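You operate a simulated robot arm through the tools that you are given. There is no shell and no other tool.

The job below is to be done with a simulated robot arm. You get a single attempt, and the scene is never put back.

## Task
Try the bench cylinder at about 5 bar: air on, set it, out and back, air off.
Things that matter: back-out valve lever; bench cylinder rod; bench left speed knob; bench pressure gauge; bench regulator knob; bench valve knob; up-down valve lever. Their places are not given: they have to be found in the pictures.

It is judged by the outcome, as a careful person would: the job done as asked, and still so three seconds after it is handed in. It fails if anything else is knocked over, pushed out of place, dropped, spilled or broken.

## Robot
A 7-joint arm with a two-finger parallel gripper, fixed in place. Base frame: the origin is at the foot of the arm, x ahead of it, y to its left, z up. Readings come in mm, rad, newtons and seconds.
With the tool pointing down near the work surface it reaches from about 500 to 960 mm from the base axis. Its first joint turns from -2.897 to 2.897 rad. Payload 3.91 kg.
The tool frame sits at the grasp point between the pads (the TCP): z along the fingers, y along the line on which they close. The tips reach 30 mm beyond it. The gripper opens to 110 mm. The fingers are 20 mm wide and 10 mm thick; the gripper's body (48 by 112 mm) begins 55 mm behind the TCP.
Orientation is told as [roll, pitch, yaw] about the base's x, y, z axes, in that order, counted from this pose: with the fingers straight down and closing along the base's y, the tool's x points along the base's -x, its y along +y and its z along -z.

## Interface
- The arm moves only by the tool servo_tool. Its argument "increments" is a list of rows, each a list of 7 numbers: the finger opening in mm, from 0 to 110, then the shift along the base's x, y, z in mm, then the turn, a rotation vector about the base's x, y, z in rad. In form: [[hand, x, y, z, rx, ry, rz], ...]. A call has 1 to 20 rows; each row shifts and turns the commanded pose from where the row before left it. Rows are played at 5 a second. More than 50 mm and 0.15 rad between two rows, or a gripper value outside its range, and nothing of the call is played. A pose out of reach is approached as far as the arm can. The call stops where the force on the tool passes 40 N (or 10 N more than at its start, if that is more) or the arm is blocked; 0.2 s more then pass. Each finger travels about 72 mm/s and halts on what it meets, pressing with about 24 N; the grip force reading is that of the motor and also rises with nothing between the fingers. The clock runs only during rows and for 0.2 s after the last one: add rows that do not move to give the fingers time. The reply holds the time, the measured pose of the TCP, the force on the tool along the base axes, the opening and the grip force, in the units named above and with some noise, with the torque about the TCP (base axes, N m) and any sound that the robot's microphone picked up.
- Cameras (640 x 400 px; columns grow to the right, rows downward): "scene" is fixed at [51, -498.3, 1762]; the picture's right is [0.51, -0.86, 0.00], its down [-0.78, -0.46, -0.43] and it looks along [0.37, 0.22, -0.90] (base axes); focal length 271 px, centre (320, 200). "wrist" rides on the gripper at [72, 17, -103] in the tool frame; the picture's right is [-0.23, 0.97, 0.00], its down [-0.76, -0.18, -0.62] and it looks along [-0.61, -0.14, 0.78] (tool axes); focal length 222 px, centre (320, 200).
- get_image(camera): a new picture of that camera. It takes no simulated time.
- move_column(by): slides the trunk up (or, below 0, down) by that many mm; the arm rides with it, the base frame stays. It gives what a move gives, with no picture.
- point_at(camera, pixels): for up to 12 pixels [column, row] of the newest picture of that camera ("zoom" is the newest enlarged one), the place [x, y, z] in the base frame of the surface seen there, good to about 2 mm. It takes no simulated time.
- inspect(camera, box): a new picture of the part [left, top, right, bottom] of that camera's present view, enlarged. It takes no simulated time.
- job_done(): hands the job in; it is judged then, once.

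Open the gripper and draw the arm clear of the work before you hand the job in, unless the task says otherwise.

The tools are called after "Emit:" by a JSON object that holds its "method" and its "body". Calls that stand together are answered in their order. servo_tool: Moves the arm, as the interface text tells. Its arguments: {"type":"object","properties":{"increments":{"type":"array","items":{"type":"array","items":{"type":"number"}}}},"required":["increments"]} The other tools are called the same way: move_column (by) slides the trunk up or down; get_image (camera) takes a picture; point_at (camera, pixels) gives the place of the surface under pixels of a picture; inspect (camera, box) takes an enlarged picture of a part of a camera's view; job_done () hands the job in.

At the start:

```text
t: 0.0
position: [299.9, -276.7, 1354.1]
orientation: [0.003, 0.002, 0.0]
ft_force: [0.3, 0.2, -0.4]
moment: [-0.02, -0.02, 0.01]
grip_width: 109.9
gripper_force: 0.0
trunk travel left (down, up): [-682.0, 0.0]
```

scene: 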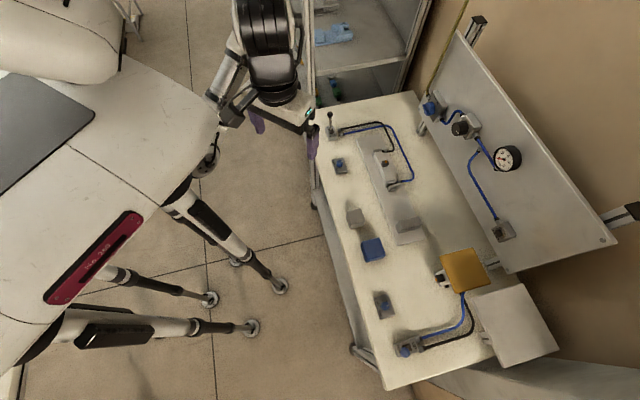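
wrist: 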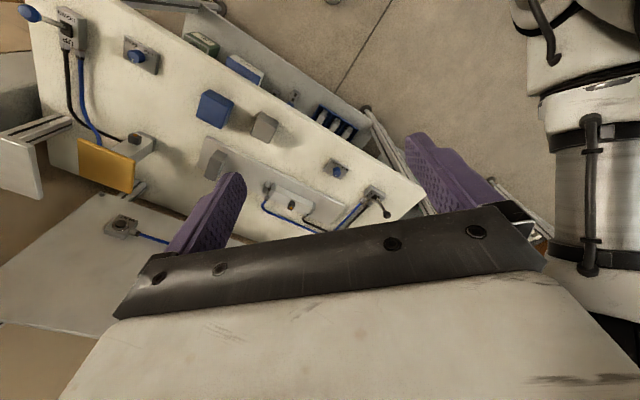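

The scene shows a bench with a panel on the right holding a regulator and gauge, and several valves on the table. I'll enlarge several parts of the view to read the labels.

Emit:
{"method": "inspect", "body": {"camera": "scene", "box": [300, 80, 460, 180]}}

Emit:
{"method": "inspect", "body": {"camera": "scene", "box": [410, 70, 570, 170]}}

Emit:
{"method": "inspect", "body": {"camera": "scene", "box": [320, 180, 480, 280]}}

Emit:
{"method": "inspect", "body": {"camera": "scene", "box": [350, 240, 570, 378]}}

```text
4.00 times, centred on (380, 130) of scene
```

zoom: 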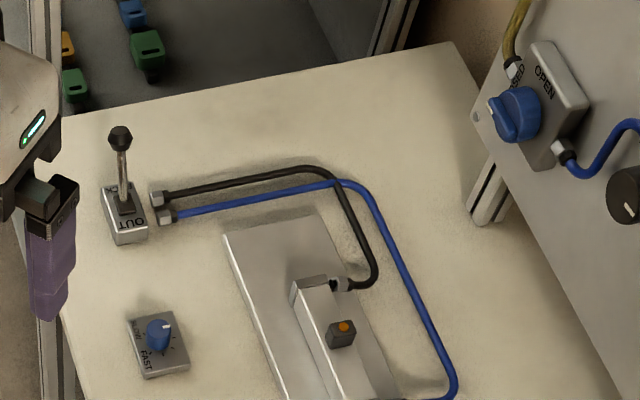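

```text
4.00 times, centred on (490, 120) of scene
```

zoom: 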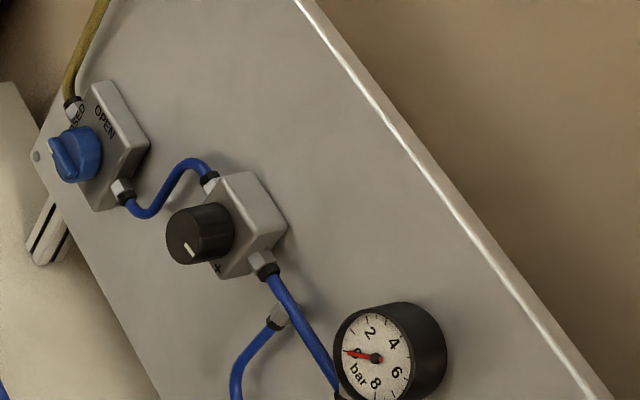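

```text
4.00 times, centred on (400, 230) of scene
```

zoom: 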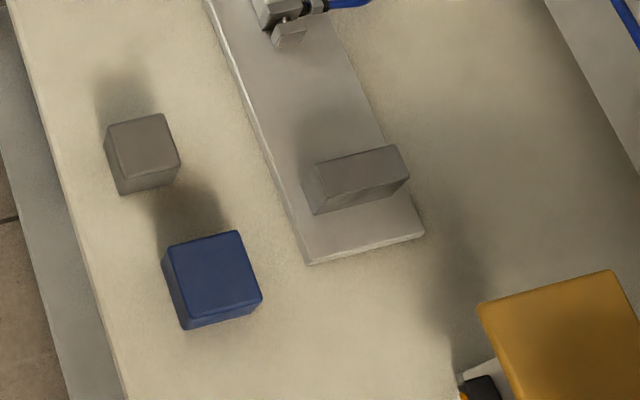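

```text
2.90 times, centred on (460, 309) of scene
```

zoom: 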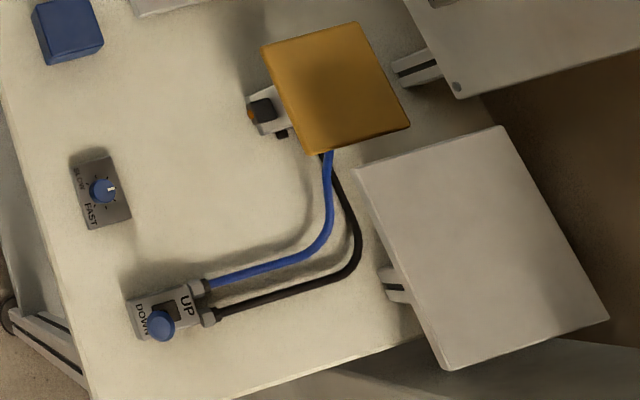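

I'll zoom further on each control to see positions and labels, starting with the back-out lever and left speed knob.

Emit:
{"method": "inspect", "body": {"camera": "scene", "box": [312, 100, 376, 180]}}

Emit:
{"method": "inspect", "body": {"camera": "scene", "box": [364, 140, 428, 180]}}

Emit:
{"method": "inspect", "body": {"camera": "scene", "box": [410, 80, 490, 145]}}

Emit:
{"method": "inspect", "body": {"camera": "scene", "box": [480, 130, 540, 180]}}

Emit:
{"method": "inspect", "body": {"camera": "wrist", "box": [240, 140, 400, 240]}}

Emit:
{"method": "inspect", "body": {"camera": "wrist", "box": [0, 0, 160, 100]}}

```text
5.00 times, centred on (344, 140) of scene
```

zoom: 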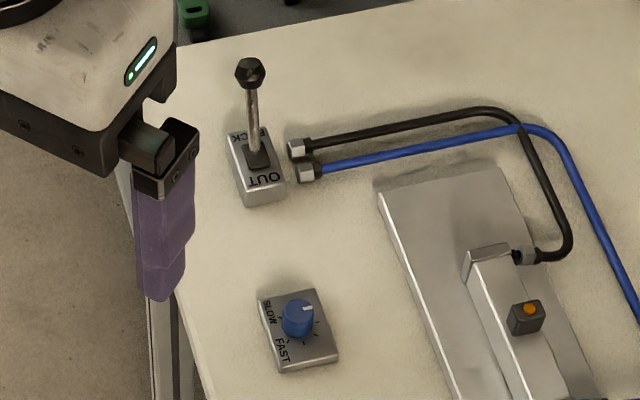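

```text
10.00 times, centred on (396, 160) of scene
```

zoom: 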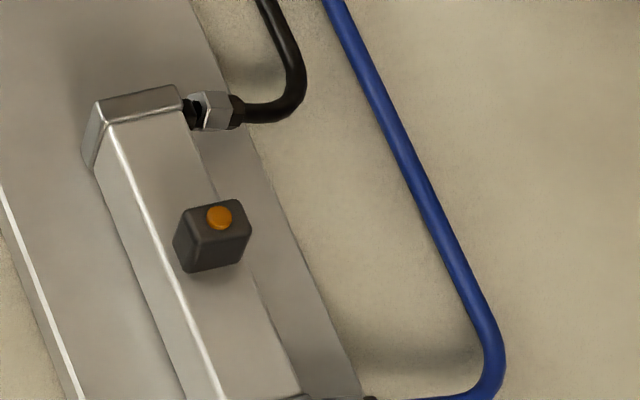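

```text
6.15 times, centred on (450, 112) of scene
```

zoom: 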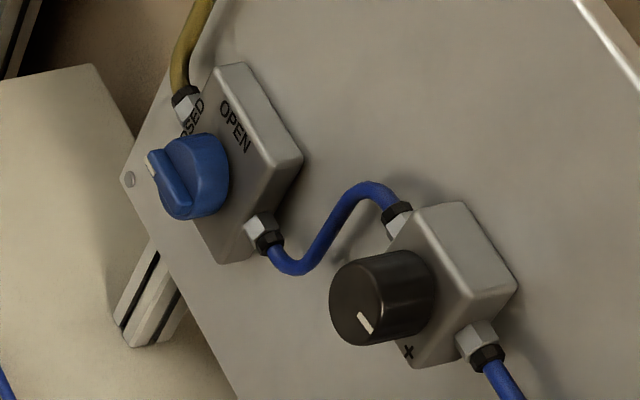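

```text
8.00 times, centred on (510, 155) of scene
```

zoom: 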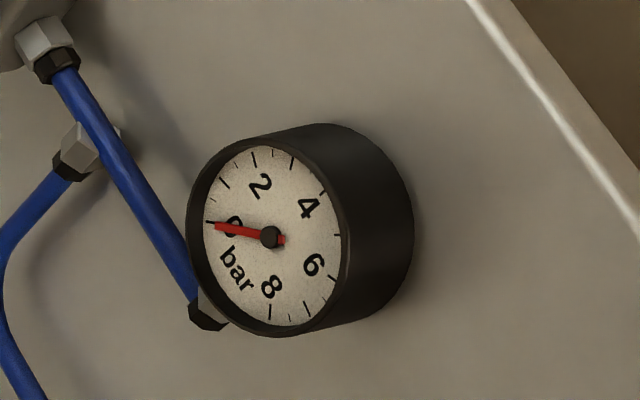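

```text
4.00 times, centred on (320, 190) of wrist
```

zoom: 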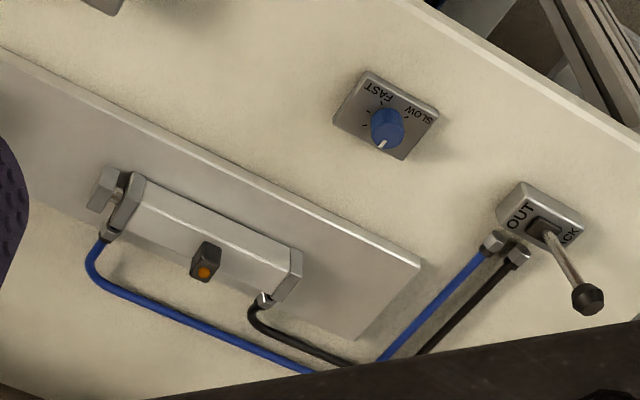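

```text
4.00 times, centred on (80, 50) of wrist
```

zoom: 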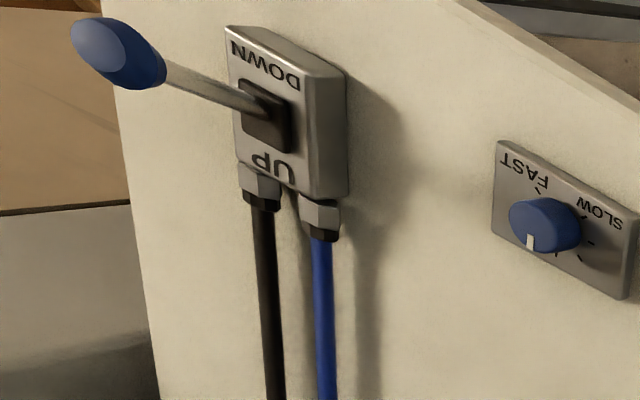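

Lever of the back-out valve leans to BACK (knob at scene ≈(330,114)), shut-off is CLOSED, gauge reads 0. I'll locate the control points in 3D.

Emit:
{"method": "point_at", "body": {"camera": "scene", "pixels": [[330, 114.4], [331, 120], [331.6, 131], [333.5, 136], [324.5, 134], [339.5, 162.5], [335, 170], [405, 185], [408, 228], [372, 250], [356, 216], [335, 150]]}}

Emit:
{"method": "point_at", "body": {"camera": "scene", "pixels": [[427, 108], [431, 107], [438, 102], [443, 107], [457, 129], [460, 129], [470, 120], [463, 136], [507, 158], [470, 90], [460, 170], [435, 118]]}}

Emit:
{"method": "point_at", "body": {"camera": "scene", "pixels": [[465, 270], [450, 276], [404, 352], [408, 348], [385, 305], [510, 320], [415, 98], [317, 110], [385, 388], [495, 358], [440, 290], [400, 160]]}}

```text
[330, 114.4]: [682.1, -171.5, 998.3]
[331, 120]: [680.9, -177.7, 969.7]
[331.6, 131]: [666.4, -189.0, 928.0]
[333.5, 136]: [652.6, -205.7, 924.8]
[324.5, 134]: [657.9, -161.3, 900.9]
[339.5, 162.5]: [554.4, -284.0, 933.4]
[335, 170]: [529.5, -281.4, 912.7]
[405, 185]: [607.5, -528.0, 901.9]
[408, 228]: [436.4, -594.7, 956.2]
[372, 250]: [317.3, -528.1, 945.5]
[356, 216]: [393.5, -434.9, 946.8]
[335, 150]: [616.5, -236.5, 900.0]
```

```text
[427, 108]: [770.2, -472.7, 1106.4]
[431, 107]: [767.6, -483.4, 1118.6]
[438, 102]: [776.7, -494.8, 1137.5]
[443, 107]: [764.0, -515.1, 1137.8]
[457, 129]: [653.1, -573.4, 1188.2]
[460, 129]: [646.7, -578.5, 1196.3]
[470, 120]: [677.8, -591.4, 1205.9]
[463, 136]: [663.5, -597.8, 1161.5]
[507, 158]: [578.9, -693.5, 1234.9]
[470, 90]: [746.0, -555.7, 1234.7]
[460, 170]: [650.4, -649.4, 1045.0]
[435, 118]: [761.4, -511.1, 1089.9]
```

```text
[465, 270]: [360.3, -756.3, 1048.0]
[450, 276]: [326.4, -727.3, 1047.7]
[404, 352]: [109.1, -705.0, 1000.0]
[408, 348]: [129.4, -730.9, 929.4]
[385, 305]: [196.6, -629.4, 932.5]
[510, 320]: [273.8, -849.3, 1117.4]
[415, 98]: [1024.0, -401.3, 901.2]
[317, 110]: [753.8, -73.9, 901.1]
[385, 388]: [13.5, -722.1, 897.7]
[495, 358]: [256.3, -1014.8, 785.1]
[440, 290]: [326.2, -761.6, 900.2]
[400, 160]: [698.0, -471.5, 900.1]
```

The table top is at z≈900 and the panel stands roughly vertical beyond it. I'll zoom in on the rod end and the block at the end of the cylinder base, and locate them.

Emit:
{"method": "inspect", "body": {"camera": "scene", "box": [376, 165, 440, 205]}}

Emit:
{"method": "point_at", "body": {"camera": "zoom", "pixels": [[100, 50], [200, 100], [270, 120], [300, 180], [310, 205], [285, 215], [240, 150], [330, 130], [100, 250], [400, 300], [250, 350], [560, 300]]}}

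Emit:
{"method": "inspect", "body": {"camera": "scene", "box": [376, 200, 440, 250]}}

Emit:
{"method": "point_at", "body": {"camera": "zoom", "pixels": [[220, 185], [300, 170], [380, 155], [230, 240], [300, 220], [390, 195], [310, 300], [100, 100], [450, 300], [560, 100], [280, 120], [200, 100]]}}

```text
10.00 times, centred on (408, 185) of scene
```

zoom: 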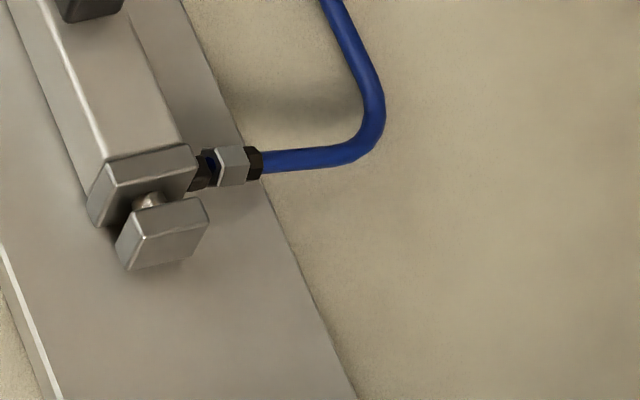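

```text
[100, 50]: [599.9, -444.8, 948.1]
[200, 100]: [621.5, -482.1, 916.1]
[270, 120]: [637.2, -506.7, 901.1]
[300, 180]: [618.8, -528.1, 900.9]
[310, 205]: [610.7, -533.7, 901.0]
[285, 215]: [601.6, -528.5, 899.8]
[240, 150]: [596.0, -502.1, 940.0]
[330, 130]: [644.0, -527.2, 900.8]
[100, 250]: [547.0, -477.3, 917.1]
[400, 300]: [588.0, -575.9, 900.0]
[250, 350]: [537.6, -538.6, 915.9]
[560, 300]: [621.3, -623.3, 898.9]
```

```text
8.00 times, centred on (408, 225) of scene
```

zoom: 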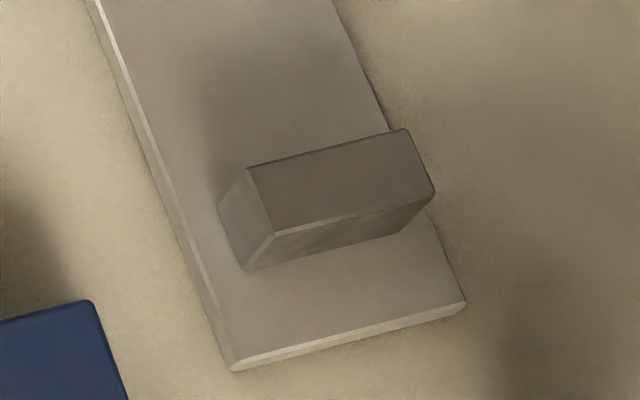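

```text
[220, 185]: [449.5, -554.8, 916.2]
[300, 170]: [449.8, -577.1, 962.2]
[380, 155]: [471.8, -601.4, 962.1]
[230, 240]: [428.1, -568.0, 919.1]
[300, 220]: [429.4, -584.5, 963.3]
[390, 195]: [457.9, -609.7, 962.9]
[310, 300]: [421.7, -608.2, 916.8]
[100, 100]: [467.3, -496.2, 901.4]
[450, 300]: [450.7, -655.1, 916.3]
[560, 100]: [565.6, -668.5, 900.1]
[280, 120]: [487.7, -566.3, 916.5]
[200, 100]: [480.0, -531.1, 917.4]
```

The end block looks like a fixed stop on the base plate. Now I'll measure the shut-off knob and regulator knob on the panel in detail.

Emit:
{"method": "inspect", "body": {"camera": "scene", "box": [416, 85, 464, 125]}}

Emit:
{"method": "inspect", "body": {"camera": "scene", "box": [444, 105, 500, 145]}}

```text
10.00 times, centred on (440, 105) of scene
```

zoom: 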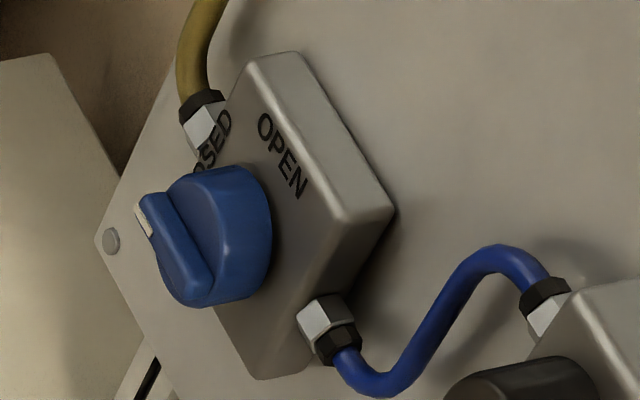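

```text
10.00 times, centred on (472, 125) of scene
```

zoom: 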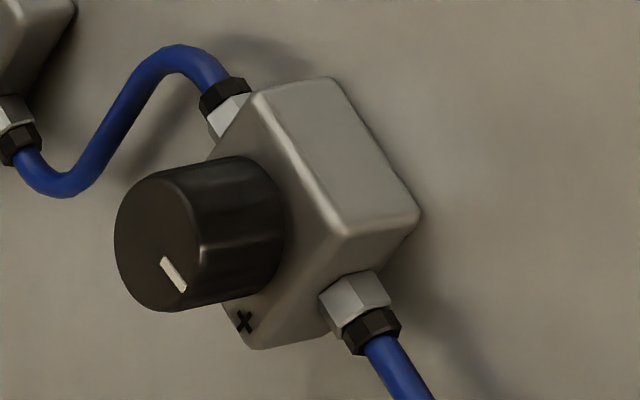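

I'll get 3D positions on the zoomed regulator (knob face around zoom (160,240), pointer (165,260)–(185,292), '+' at (245,320)), which is the newest enlarged picture.

Emit:
{"method": "point_at", "body": {"camera": "zoom", "pixels": [[160, 235], [125, 240], [165, 300], [175, 190], [165, 262], [185, 290], [230, 180], [260, 280], [245, 322], [300, 180], [350, 150], [380, 240]]}}

Emit:
{"method": "point_at", "body": {"camera": "zoom", "pixels": [[300, 60], [500, 100], [550, 300], [320, 380], [60, 300], [190, 50], [400, 50], [275, 330], [230, 110], [350, 300], [200, 225], [145, 210]]}}

Emit:
{"method": "inspect", "body": {"camera": "scene", "box": [416, 85, 464, 125]}}

Emit:
{"method": "point_at", "body": {"camera": "zoom", "pixels": [[145, 222], [205, 280], [175, 250], [150, 240], [190, 200], [220, 285], [250, 230], [265, 90], [290, 160], [330, 180], [230, 330], [180, 290]]}}

```text
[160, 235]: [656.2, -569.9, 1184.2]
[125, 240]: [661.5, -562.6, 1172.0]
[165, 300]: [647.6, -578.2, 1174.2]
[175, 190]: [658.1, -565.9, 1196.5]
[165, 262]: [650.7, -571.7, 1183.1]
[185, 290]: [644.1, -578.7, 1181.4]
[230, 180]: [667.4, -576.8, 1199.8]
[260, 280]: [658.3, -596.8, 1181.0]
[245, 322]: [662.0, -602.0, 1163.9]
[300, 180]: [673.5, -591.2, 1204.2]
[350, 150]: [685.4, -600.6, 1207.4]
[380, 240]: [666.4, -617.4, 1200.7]
```

```text
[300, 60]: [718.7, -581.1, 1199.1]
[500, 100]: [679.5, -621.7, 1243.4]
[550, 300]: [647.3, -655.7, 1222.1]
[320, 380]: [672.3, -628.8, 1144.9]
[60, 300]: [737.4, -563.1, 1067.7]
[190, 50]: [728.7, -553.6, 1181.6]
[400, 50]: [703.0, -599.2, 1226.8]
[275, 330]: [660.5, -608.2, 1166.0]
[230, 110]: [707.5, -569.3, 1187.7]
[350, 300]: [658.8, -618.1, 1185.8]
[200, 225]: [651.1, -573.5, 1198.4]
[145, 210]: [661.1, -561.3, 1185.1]
```

```text
10.00 times, centred on (440, 105) of scene
```

zoom: 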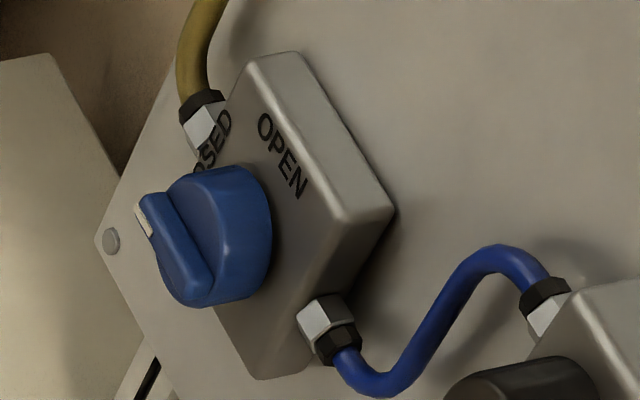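

```text
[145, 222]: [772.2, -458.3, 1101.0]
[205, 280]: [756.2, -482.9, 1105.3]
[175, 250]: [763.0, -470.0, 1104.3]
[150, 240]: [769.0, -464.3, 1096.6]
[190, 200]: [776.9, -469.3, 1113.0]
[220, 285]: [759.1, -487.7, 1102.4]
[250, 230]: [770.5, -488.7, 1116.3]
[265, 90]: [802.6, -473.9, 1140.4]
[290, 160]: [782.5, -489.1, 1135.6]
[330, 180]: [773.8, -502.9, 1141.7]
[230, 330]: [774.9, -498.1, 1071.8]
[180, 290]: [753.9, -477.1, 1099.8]
```

The panel is vertical with normal about (0.713,-0.701); the shut-off knob centre is near (r=-200, z=1102) and the regulator knob near z=1184. I'll lower the trunk a bit while the gripper is still off the bench, so the panel is at a comfortable height.

Emit:
{"method": "move_column", "body": {"by": -150}}

Emit:
{"method": "get_image", "body": {"camera": "scene"}}

Emit:
{"method": "get_image", "body": {"camera": "wrist"}}

```text
t: 1.8
position: [299.2, -275.7, 1202.0]
orientation: [0.0, 0.001, 0.0]
ft_force: [-0.5, 0.6, -0.3]
moment: [0.02, 0.02, -0.01]
grip_width: 110.0
gripper_force: 0.1
trunk travel left (down, up): [-532.0, 150.0]
```

```text
taken
```

scene: 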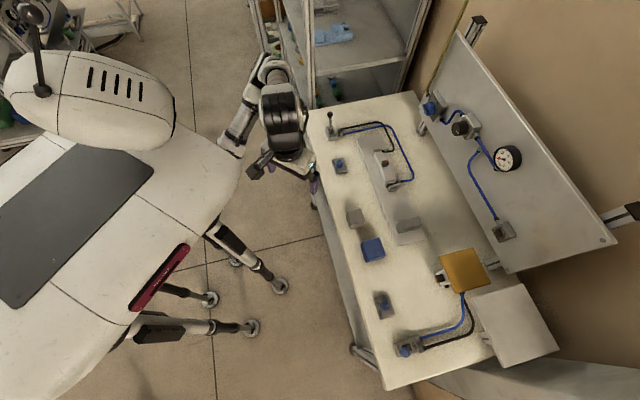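

```text
taken
```

wrist: 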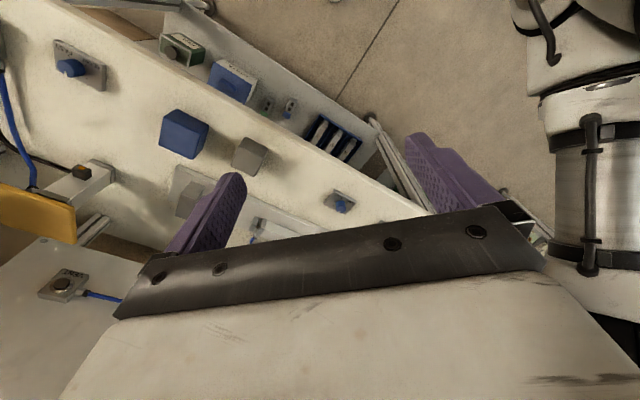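

The arm rides at 1202 mm now with clear space ahead. I'll swing the tool toward horizontal (pointing along the panel normal) while moving out toward the shut-off valve, in two halves; gripper partially closing to about 40 mm.

Emit:
{"method": "servo_tool", "body": {"increments": [[60, 28.3, -6, -4.3, -0.0918, -0.0934, 0], [60, 28.3, -6, -4.3, -0.0918, -0.0934, 0], [60, 28.3, -6, -4.3, -0.0918, -0.0934, 0], [60, 28.3, -6, -4.3, -0.0918, -0.0934, 0], [60, 28.3, -6, -4.3, -0.0918, -0.0934, 0], [60, 28.3, -6, -4.3, -0.0918, -0.0934, 0]]}}

Emit:
{"method": "get_image", "body": {"camera": "scene"}}

Emit:
{"method": "get_image", "body": {"camera": "wrist"}}

```text
t: 3.1
position: [471.1, -311.9, 1175.2]
orientation: [-0.612, -0.529, 0.168]
ft_force: [0.5, 0.3, 0.0]
moment: [0.03, 0.01, 0.01]
grip_width: 59.8
gripper_force: 0.0
trunk travel left (down, up): [-532.0, 150.0]
```

```text
taken
```

scene: 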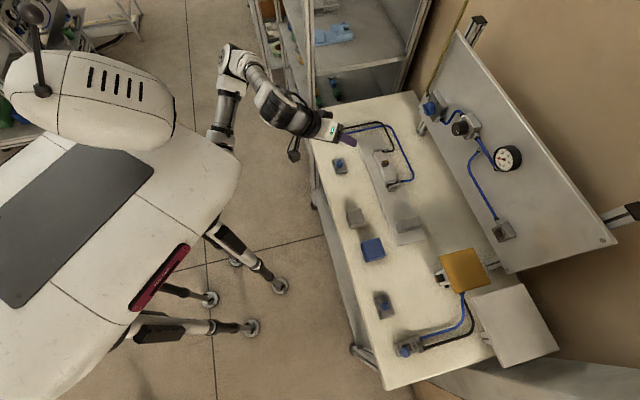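

```text
taken
```

wrist: 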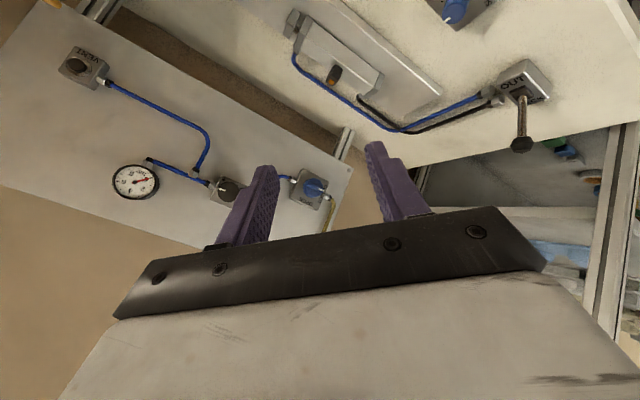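

The wrist camera now sees the panel; there is another knob at (75,65) with a label. I'll enlarge these to read labels.

Emit:
{"method": "inspect", "body": {"camera": "wrist", "box": [30, 30, 150, 105]}}

Emit:
{"method": "inspect", "body": {"camera": "wrist", "box": [200, 150, 344, 240]}}

Emit:
{"method": "inspect", "body": {"camera": "wrist", "box": [100, 150, 180, 210]}}

Emit:
{"method": "inspect", "body": {"camera": "wrist", "box": [270, 0, 590, 160]}}

```text
5.33 times, centred on (90, 68) of wrist
```

zoom: 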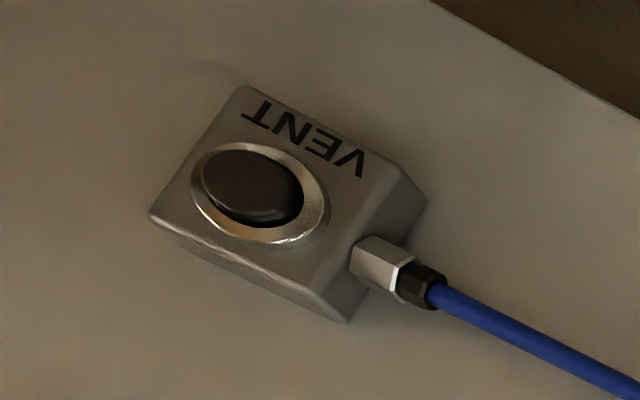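

```text
4.44 times, centred on (272, 195) of wrist
```

zoom: 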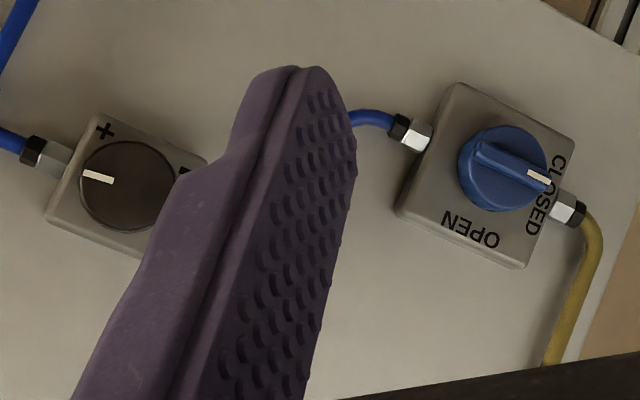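

```text
6.67 times, centred on (140, 180) of wrist
```

zoom: 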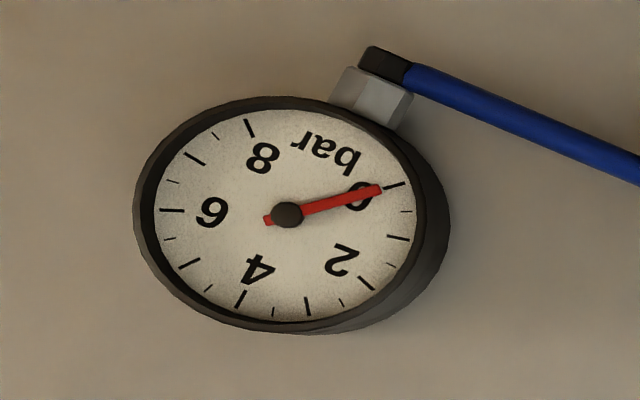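

```text
2.00 times, centred on (430, 80) of wrist
```

zoom: 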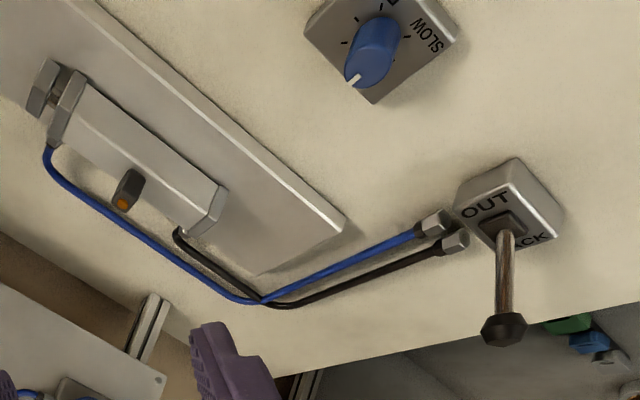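

The shut-off pointer is at CLOSED (left) with OPEN at the top, so it needs a quarter turn clockwise; the regulator's pointer sits toward '+'. I'll finish tilting the tool to horizontal while moving toward the pre-approach point.

Emit:
{"method": "servo_tool", "body": {"increments": [[60, 25, -8, -5, -0.0918, -0.0934, 0], [60, 25, -8, -5, -0.0918, -0.0934, 0], [60, 25, -8, -5, -0.0918, -0.0934, 0], [60, 25, -8, -5, -0.0918, -0.0934, 0], [60, 25, -8, -5, -0.0918, -0.0934, 0], [60, 25, -8, -5, -0.0918, -0.0934, 0]]}}

Emit:
{"method": "get_image", "body": {"camera": "scene"}}

Emit:
{"method": "get_image", "body": {"camera": "wrist"}}

```text
t: 4.5
position: [618.9, -361.2, 1148.8]
orientation: [-1.57, -0.794, 0.791]
ft_force: [-0.1, 0.4, 0.6]
moment: [-0.03, 0.0, 0.01]
grip_width: 60.4
gripper_force: 0.0
trunk travel left (down, up): [-532.0, 150.0]
```

```text
taken
```

scene: 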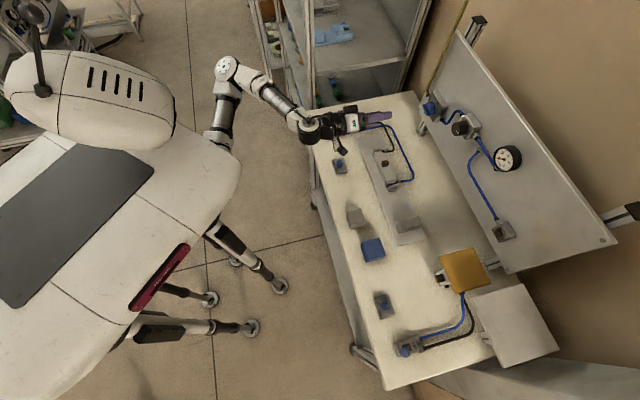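

```text
taken
```

wrist: 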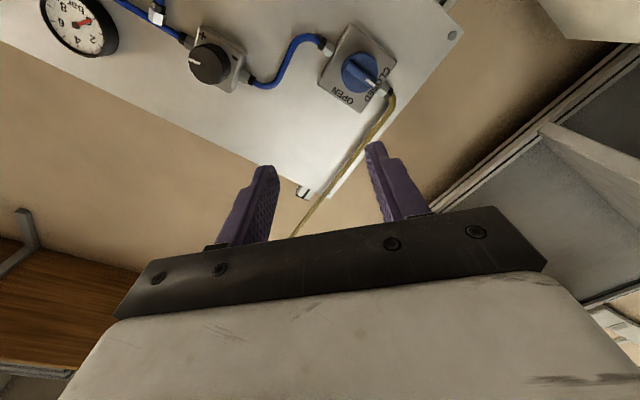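

The tool is now horizontal and the wrist camera sees both knobs face-on. I'll enlarge the shut-off valve (around (360,70)) and regulator (210,65) and measure.

Emit:
{"method": "inspect", "body": {"camera": "wrist", "box": [312, 20, 408, 80]}}

Emit:
{"method": "inspect", "body": {"camera": "wrist", "box": [312, 20, 408, 110]}}

Emit:
{"method": "inspect", "body": {"camera": "wrist", "box": [170, 20, 266, 110]}}

```text
6.67 times, centred on (360, 50) of wrist
```

zoom: 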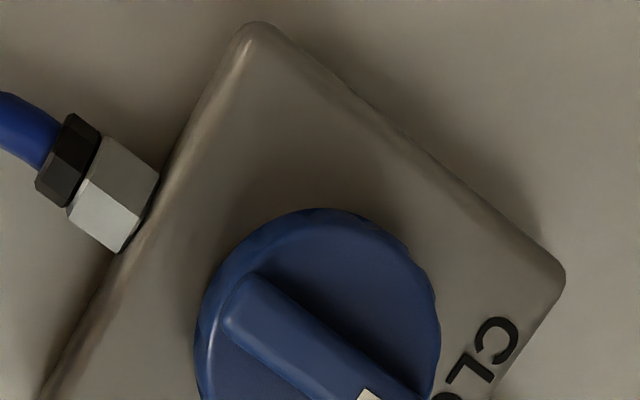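

```text
4.44 times, centred on (360, 65) of wrist
```

zoom: 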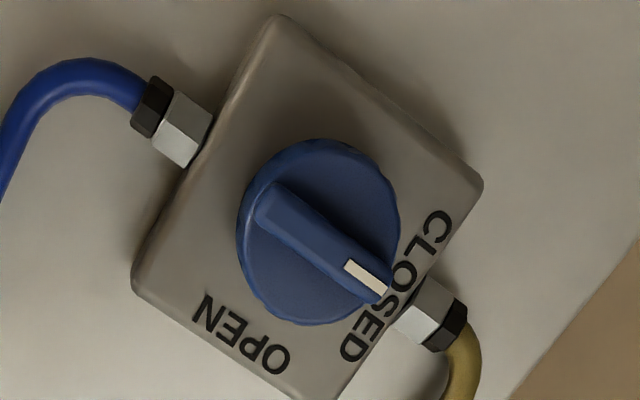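

```text
4.44 times, centred on (218, 65) of wrist
```

zoom: 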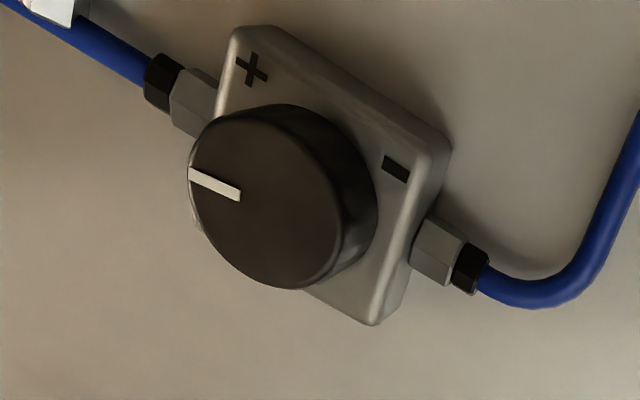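

I'll measure the regulator knob from this newest zoom first, then the valve.

Emit:
{"method": "point_at", "body": {"camera": "zoom", "pixels": [[265, 195], [237, 195], [193, 175], [200, 225], [230, 265], [300, 280], [330, 240], [330, 170], [270, 115], [250, 68], [397, 168], [360, 300]]}}

Emit:
{"method": "inspect", "body": {"camera": "wrist", "box": [312, 20, 408, 110]}}

Emit:
{"method": "point_at", "body": {"camera": "zoom", "pixels": [[270, 208], [310, 240], [350, 268], [380, 285], [290, 200], [300, 260], [260, 260], [350, 190], [320, 150], [300, 315], [330, 100], [225, 310]]}}

```text
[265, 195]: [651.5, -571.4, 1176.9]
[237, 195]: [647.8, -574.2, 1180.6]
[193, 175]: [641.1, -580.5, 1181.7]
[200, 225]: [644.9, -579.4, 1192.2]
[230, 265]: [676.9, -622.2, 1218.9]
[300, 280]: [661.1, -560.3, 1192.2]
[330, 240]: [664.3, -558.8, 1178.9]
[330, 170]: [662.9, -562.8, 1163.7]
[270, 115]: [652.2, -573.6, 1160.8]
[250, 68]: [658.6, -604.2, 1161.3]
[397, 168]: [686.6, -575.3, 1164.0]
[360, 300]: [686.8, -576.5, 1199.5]
```

```text
4.44 times, centred on (360, 65) of wrist
```

zoom: 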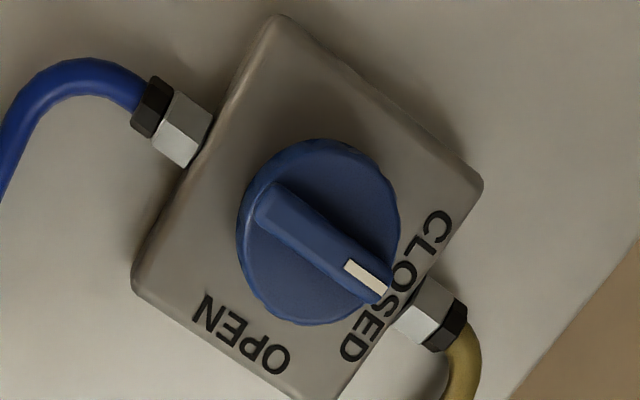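

```text
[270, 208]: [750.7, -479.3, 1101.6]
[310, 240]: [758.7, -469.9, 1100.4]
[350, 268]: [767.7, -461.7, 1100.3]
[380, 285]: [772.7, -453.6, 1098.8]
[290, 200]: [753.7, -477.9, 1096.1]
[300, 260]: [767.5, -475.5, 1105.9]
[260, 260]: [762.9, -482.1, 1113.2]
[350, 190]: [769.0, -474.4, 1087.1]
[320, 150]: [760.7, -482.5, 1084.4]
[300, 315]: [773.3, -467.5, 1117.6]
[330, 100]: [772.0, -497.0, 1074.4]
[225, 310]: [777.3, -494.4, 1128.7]
```

Valve: ridge top at panel-normal distance p≈871, disc face ≈881, centre r≈-200, z≈1100.5, bar horizontal. I'll roll the gripper so the fingers close vertically and move to a stand-off about 40 mm in front of the bar.

Emit:
{"method": "servo_tool", "body": {"increments": [[50, 15.3, -9.5, -8, -0.0944, 0.0928, 0], [50, 15.3, -9.5, -8, -0.0944, 0.0928, 0], [50, 15.3, -9.5, -8, -0.0944, 0.0928, 0], [50, 15.3, -9.5, -8, -0.0944, 0.0928, 0], [50, 15.3, -9.5, -8, -0.0944, 0.0928, 0], [50, 15.3, -9.5, -8, -0.0944, 0.0928, 0], [50, 0, 0, 0, 0, 0, 0]]}}

Emit:
{"method": "get_image", "body": {"camera": "scene"}}

Emit:
{"method": "get_image", "body": {"camera": "wrist"}}

```text
t: 6.2
position: [698.9, -385.4, 1086.6]
orientation: [-1.544, -0.128, 0.788]
ft_force: [0.1, -0.3, -0.1]
moment: [0.01, -0.01, 0.0]
grip_width: 50.2
gripper_force: 0.1
out of reach, approached as far as the arm can: row 5, 6
trunk travel left (down, up): [-532.0, 150.0]
```

```text
taken
```

scene: 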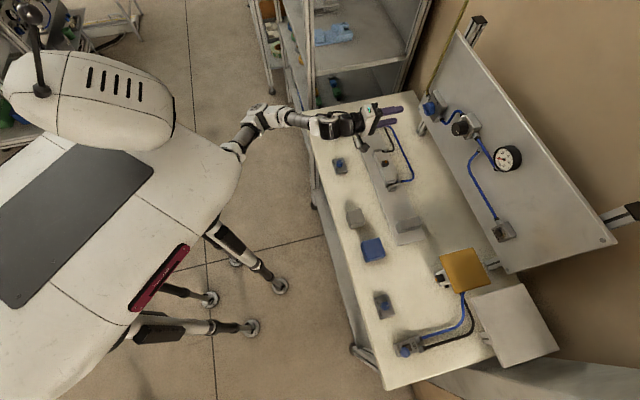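

```text
taken
```

wrist: 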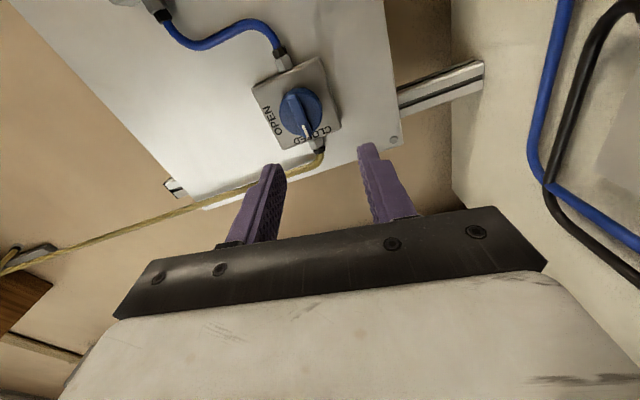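

Rows 5–6 hit the reach limit. I'll look at the arm's shape in the scene picture: heights of shoulder, elbow and wrist, to pick a better trunk height.

Emit:
{"method": "point_at", "body": {"camera": "scene", "pixels": [[232, 152], [240, 143], [248, 125], [258, 112], [270, 115], [290, 118], [310, 122], [326, 126], [340, 124], [360, 122], [375, 122], [210, 165]]}}

Emit:
{"method": "inspect", "body": {"camera": "scene", "box": [200, 70, 440, 220]}}

```text
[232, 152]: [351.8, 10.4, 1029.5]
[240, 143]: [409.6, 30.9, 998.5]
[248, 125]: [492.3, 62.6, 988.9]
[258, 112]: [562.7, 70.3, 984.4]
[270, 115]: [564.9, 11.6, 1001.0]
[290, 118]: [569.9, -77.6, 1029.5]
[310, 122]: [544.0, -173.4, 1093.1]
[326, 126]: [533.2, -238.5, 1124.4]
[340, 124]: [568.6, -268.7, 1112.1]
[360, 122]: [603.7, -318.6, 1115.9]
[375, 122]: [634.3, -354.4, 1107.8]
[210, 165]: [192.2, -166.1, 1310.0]
```

```text
2.67 times, centred on (320, 145) of scene
```

zoom: 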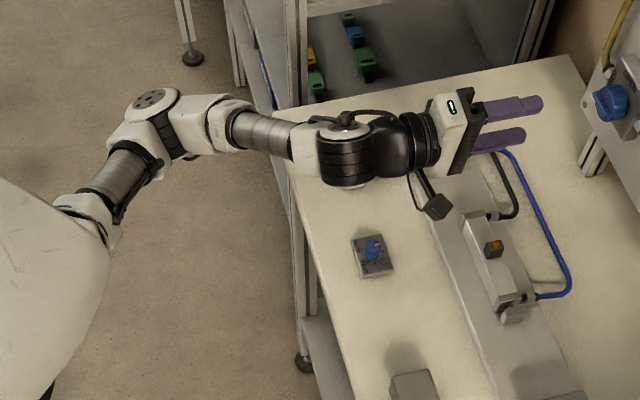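

The elbow is well bent, so this looks like a joint limit on the roll rather than plain extension. I'll roll back about 0.3 rad and see what pose the arm settles into.

Emit:
{"method": "servo_tool", "body": {"increments": [[50, 0, 0, 0, 0.0713, -0.0701, 0], [50, 0, 0, 0, 0.0713, -0.0701, 0], [50, 0, 0, 0, 0.0713, -0.0701, 0], [50, 0, 0, 0, 0, 0, 0]]}}

```text
t: 7.2
position: [699.0, -385.1, 1088.5]
orientation: [-1.54, -0.43, 0.785]
ft_force: [-0.4, -0.4, 0.5]
moment: [0.0, -0.03, -0.04]
grip_width: 50.0
gripper_force: 0.1
trunk travel left (down, up): [-532.0, 150.0]
```

The commanded pose follows the reached one. Now I'll try the translation to the stand-off point at this roll (about 25° from vertical closing), to separate reach from roll limits.

Emit:
{"method": "servo_tool", "body": {"increments": [[50, 4, -11, 4, -0.007, -0.0071, 0], [50, 4, -11, 4, -0.007, -0.0071, 0], [50, 4, -11, 4, -0.007, -0.0071, 0], [50, 0, 0, 0, 0, 0, 0]]}}

Emit:
{"method": "get_image", "body": {"camera": "scene"}}

```text
t: 8.2
position: [699.0, -384.5, 1089.7]
orientation: [-1.54, -0.43, 0.783]
ft_force: [0.2, 0.2, -0.3]
moment: [0.03, 0.0, 0.0]
grip_width: 49.7
gripper_force: 0.1
out of reach, approached as far as the arm can: row 1, 2, 3
trunk travel left (down, up): [-532.0, 150.0]
```

```text
taken
```

scene: 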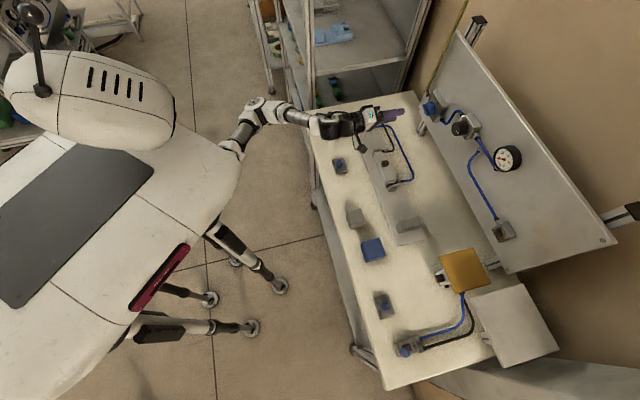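

It's a positional reach limit in this arm shape (elbow swung low and to the left). Before changing trunk height I'll check what surrounds the elbow: cabinet posts and table edge positions.

Emit:
{"method": "point_at", "body": {"camera": "scene", "pixels": [[262, 100], [270, 60], [290, 85], [305, 95], [312, 130], [316, 180], [325, 230], [350, 330], [300, 60], [258, 20], [246, 104], [270, 106]]}}

Emit:
{"method": "inspect", "body": {"camera": "scene", "box": [200, 80, 360, 180]}}

```text
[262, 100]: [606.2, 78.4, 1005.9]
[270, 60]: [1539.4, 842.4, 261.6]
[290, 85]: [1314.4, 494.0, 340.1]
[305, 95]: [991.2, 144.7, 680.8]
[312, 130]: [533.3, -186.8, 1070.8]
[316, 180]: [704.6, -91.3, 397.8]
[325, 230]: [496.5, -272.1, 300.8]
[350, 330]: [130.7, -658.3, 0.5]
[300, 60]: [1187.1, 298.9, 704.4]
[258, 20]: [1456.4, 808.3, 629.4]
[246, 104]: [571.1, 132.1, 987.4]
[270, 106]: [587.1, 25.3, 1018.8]
```

```text
4.00 times, centred on (280, 130) of scene
```

zoom: 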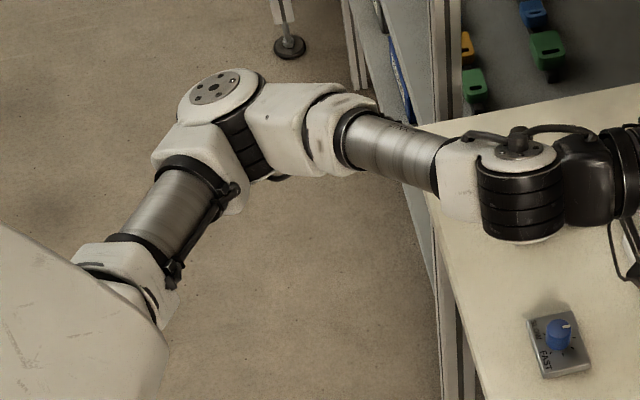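

The elbow cap faces up at about (580,85,1000), bent by ~110°, so a different arm posture should work. I'll retreat to the earlier comfortable pose (620,-361,1150, 45° roll) and then test a pure forward move.

Emit:
{"method": "servo_tool", "body": {"increments": [[50, -16, 5, 12, 0.0513, -0.0505, 0], [50, -16, 5, 12, 0.0513, -0.0505, 0], [50, -16, 5, 12, 0.0513, -0.0505, 0], [50, -16, 5, 12, 0.0513, -0.0505, 0], [50, -16, 5, 12, 0.0513, -0.0505, 0], [50, 0, 0, 0, 0, 0, 0]]}}

Emit:
{"method": "get_image", "body": {"camera": "scene"}}

```text
t: 9.6
position: [635.2, -368.6, 1134.9]
orientation: [-1.536, -0.717, 0.782]
ft_force: [-0.5, -0.5, 0.2]
moment: [0.03, 0.0, 0.04]
grip_width: 50.1
gripper_force: 0.1
out of reach, approached as far as the arm can: row 1
trunk travel left (down, up): [-532.0, 150.0]
```

```text
taken
```

scene: 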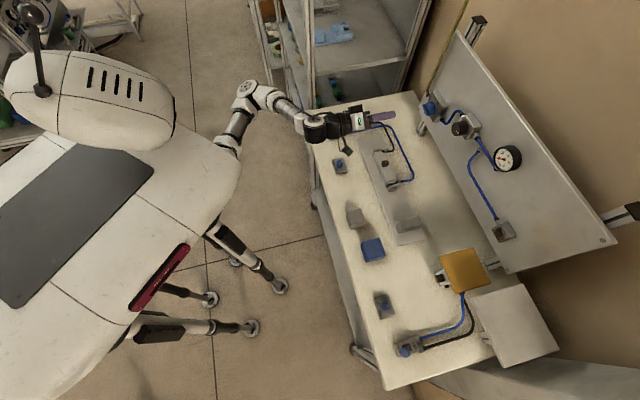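

Now the elbow sits at about (247,92). I'll measure the arm's points in this posture.

Emit:
{"method": "point_at", "body": {"camera": "scene", "pixels": [[247, 88], [240, 105], [235, 125], [230, 143], [265, 97], [285, 108], [300, 118], [315, 117], [318, 128], [335, 125], [355, 122], [225, 150]]}}

Emit:
{"method": "inspect", "body": {"camera": "scene", "box": [200, 70, 400, 195]}}

```text
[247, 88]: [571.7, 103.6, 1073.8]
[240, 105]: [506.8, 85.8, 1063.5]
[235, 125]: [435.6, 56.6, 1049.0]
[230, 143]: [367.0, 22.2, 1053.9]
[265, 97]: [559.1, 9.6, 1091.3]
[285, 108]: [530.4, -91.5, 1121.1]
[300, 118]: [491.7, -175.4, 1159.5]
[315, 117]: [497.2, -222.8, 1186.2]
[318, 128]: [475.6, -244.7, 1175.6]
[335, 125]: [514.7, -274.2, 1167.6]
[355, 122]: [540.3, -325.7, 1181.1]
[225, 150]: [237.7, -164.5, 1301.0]
```

```text
3.20 times, centred on (300, 132) of scene
```

zoom: 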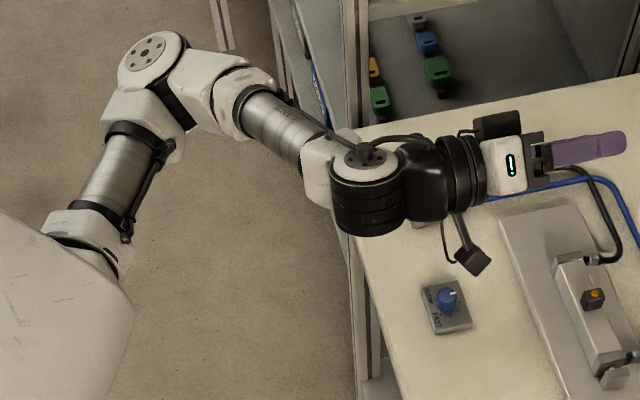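

Elbow and wrist both bend about vertical axes (SCARA-like posture). I'll test a pure forward move of 60 mm along the panel normal at this height and roll.

Emit:
{"method": "servo_tool", "body": {"increments": [[50, 14.3, -14, 0, 0, 0, 0], [50, 14.3, -14, 0, 0, 0, 0], [50, 14.3, -14, 0, 0, 0, 0], [50, 0, 0, 0, 0, 0, 0]]}}

Emit:
{"method": "get_image", "body": {"camera": "scene"}}

```text
t: 10.6
position: [679.3, -410.3, 1135.3]
orientation: [-1.536, -0.718, 0.781]
ft_force: [0.1, 0.4, -0.4]
moment: [-0.02, 0.01, 0.01]
grip_width: 49.9
gripper_force: 0.0
trunk travel left (down, up): [-532.0, 150.0]
```

```text
taken
```

scene: 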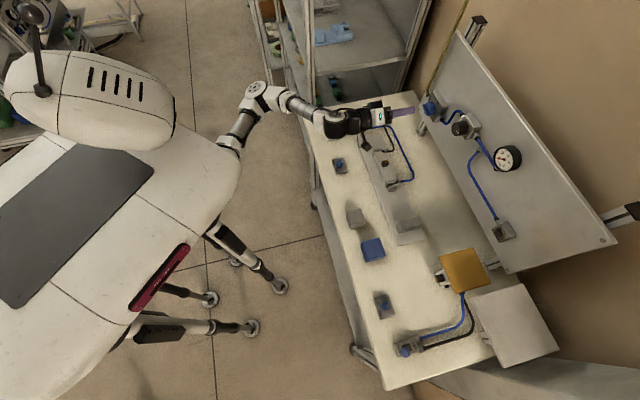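

Forward motion works at z≈1135, so the low height was the problem. I'll raise the TCP 60 mm, then lower the trunk by 100 mm so the target sits higher relative to the arm.

Emit:
{"method": "servo_tool", "body": {"increments": [[50, 0, 0, 20, 0, 0, 0], [50, 0, 0, 20, 0, 0, 0], [50, 0, 0, 20, 0, 0, 0], [50, 0, 0, 0, 0, 0, 0]]}}

Emit:
{"method": "move_column", "body": {"by": -100}}

Emit:
{"method": "get_image", "body": {"camera": "scene"}}

```text
t: 11.6
position: [680.3, -409.6, 1194.9]
orientation: [-1.538, -0.716, 0.782]
ft_force: [-0.2, 0.0, -1.2]
moment: [0.0, -0.05, 0.0]
grip_width: 50.2
gripper_force: 0.0
trunk travel left (down, up): [-532.0, 150.0]
```

```text
t: 12.9
position: [679.2, -410.3, 1094.1]
orientation: [-1.536, -0.717, 0.782]
ft_force: [-0.7, 0.4, 0.3]
moment: [0.05, -0.02, 0.01]
grip_width: 50.1
gripper_force: 0.0
trunk travel left (down, up): [-432.0, 250.0]
```

```text
taken
```

scene: 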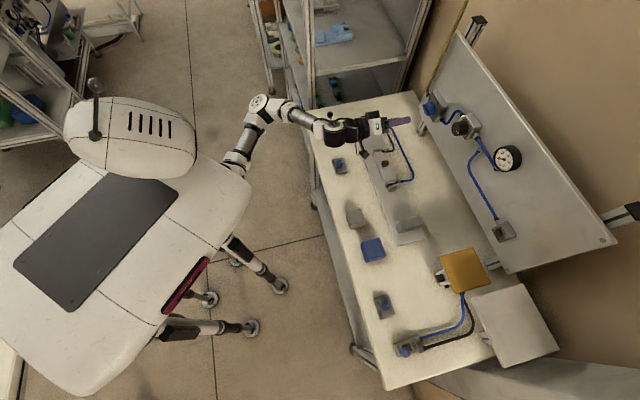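

TCP is at z=1094 with the trunk lower. Now roll the remaining 0.717 rad so fingers close vertically, correct the small tilt, and slide to the stand-off (704,-411,1100).

Emit:
{"method": "servo_tool", "body": {"increments": [[50, 4.1, 0, 1, -0.0893, 0.0796, 0.002], [50, 4.1, 0, 1, -0.0893, 0.0796, 0.002], [50, 4.1, 0, 1, -0.0893, 0.0796, 0.002], [50, 4.1, 0, 1, -0.0893, 0.0796, 0.002], [50, 4.1, 0, 1, -0.0893, 0.0796, 0.002], [50, 4.1, 0, 1, -0.0893, 0.0796, 0.002], [50, 0, 0, 0, 0, 0, 0]]}}

Emit:
{"method": "get_image", "body": {"camera": "scene"}}

Emit:
{"method": "get_image", "body": {"camera": "wrist"}}

```text
t: 14.5
position: [705.2, -409.2, 1101.9]
orientation: [-1.571, 0.0, 0.808]
ft_force: [0.3, 0.1, -0.2]
moment: [-0.02, 0.01, 0.02]
grip_width: 50.1
gripper_force: 0.0
trunk travel left (down, up): [-432.0, 250.0]
```

```text
taken
```

scene: 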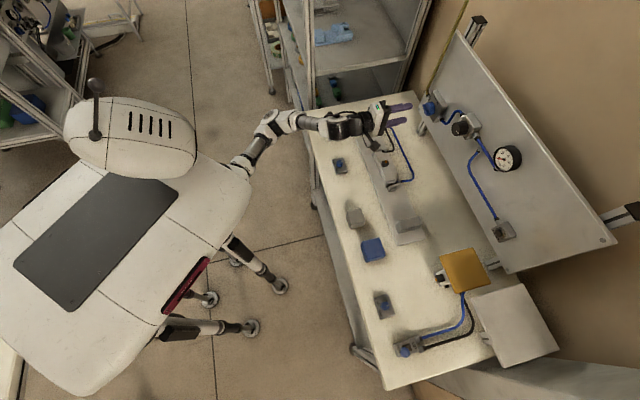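

```text
taken
```

wrist: 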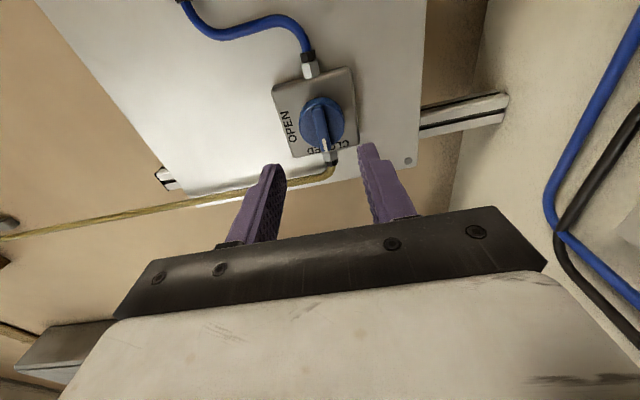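

The gripper is level with fingers closing vertically, in front of the valve at (322,120). I'll enlarge and re-measure the bar for precise alignment.

Emit:
{"method": "inspect", "body": {"camera": "wrist", "box": [264, 60, 376, 165]}}

Emit:
{"method": "point_at", "body": {"camera": "zoom", "pixels": [[318, 190], [325, 220], [333, 260], [340, 300], [300, 215], [345, 215], [270, 215], [385, 220], [330, 120], [225, 200], [470, 200], [300, 250]]}}

```text
3.81 times, centred on (320, 112) of wrist
```

zoom: 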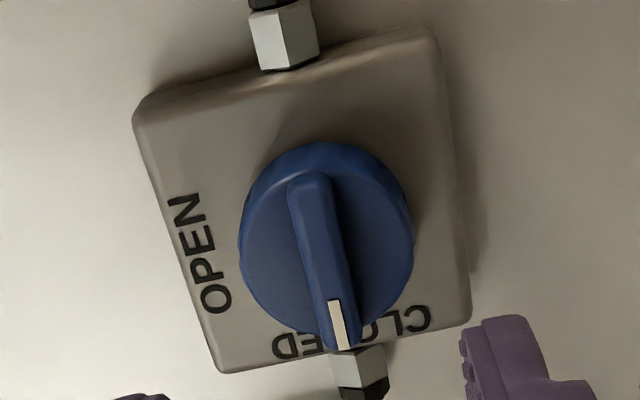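

```text
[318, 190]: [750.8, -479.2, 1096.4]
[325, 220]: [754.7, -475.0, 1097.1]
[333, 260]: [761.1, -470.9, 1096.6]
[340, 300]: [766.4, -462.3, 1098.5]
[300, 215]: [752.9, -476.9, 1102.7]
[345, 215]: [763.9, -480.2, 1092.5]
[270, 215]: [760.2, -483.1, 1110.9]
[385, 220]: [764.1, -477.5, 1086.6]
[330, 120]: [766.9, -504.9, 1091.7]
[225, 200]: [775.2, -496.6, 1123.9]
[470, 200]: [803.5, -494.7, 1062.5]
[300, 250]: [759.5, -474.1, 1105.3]
```

Bar centre is r≈-200, z≈1099.5, thickness ≈10 mm. I'll advance ~59 mm so the tips straddle the bar just short of the disc face, then look.

Emit:
{"method": "servo_tool", "body": {"increments": [[44, 8.1, -8.6, -0.6, 0, 0, -0.004], [44, 8.1, -8.6, -0.6, 0, 0, -0.004], [44, 8.1, -8.6, -0.6, 0, 0, -0.003], [44, 8.1, -8.6, -0.6, 0, 0, -0.003], [44, 8, -8.7, 0, 0, 0, 0], [44, 0, 0, 0, 0, 0, 0]]}}

Emit:
{"method": "get_image", "body": {"camera": "wrist"}}

Emit:
{"method": "inspect", "body": {"camera": "scene", "box": [384, 70, 464, 130]}}

```text
t: 15.9
position: [746.2, -452.9, 1098.7]
orientation: [-1.572, -0.001, 0.794]
ft_force: [0.6, -0.4, -0.3]
moment: [0.03, -0.01, 0.04]
grip_width: 44.1
gripper_force: 0.1
trunk travel left (down, up): [-432.0, 250.0]
```

```text
taken
```

wrist: 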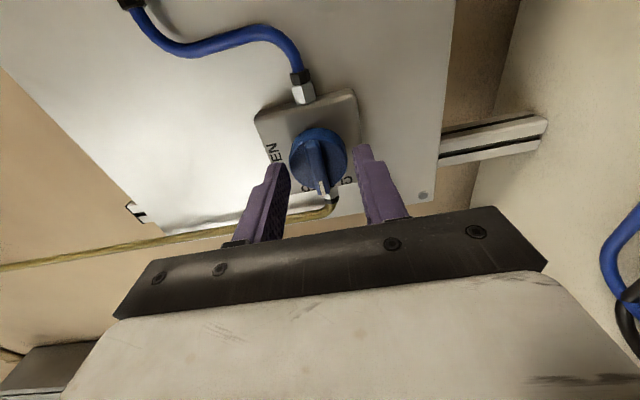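

```text
6.67 times, centred on (424, 100) of scene
```

zoom: 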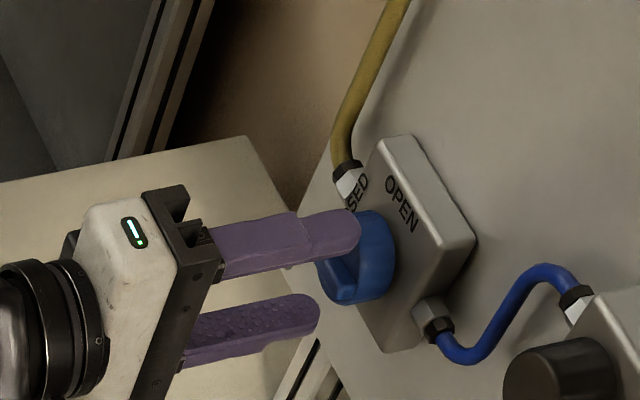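

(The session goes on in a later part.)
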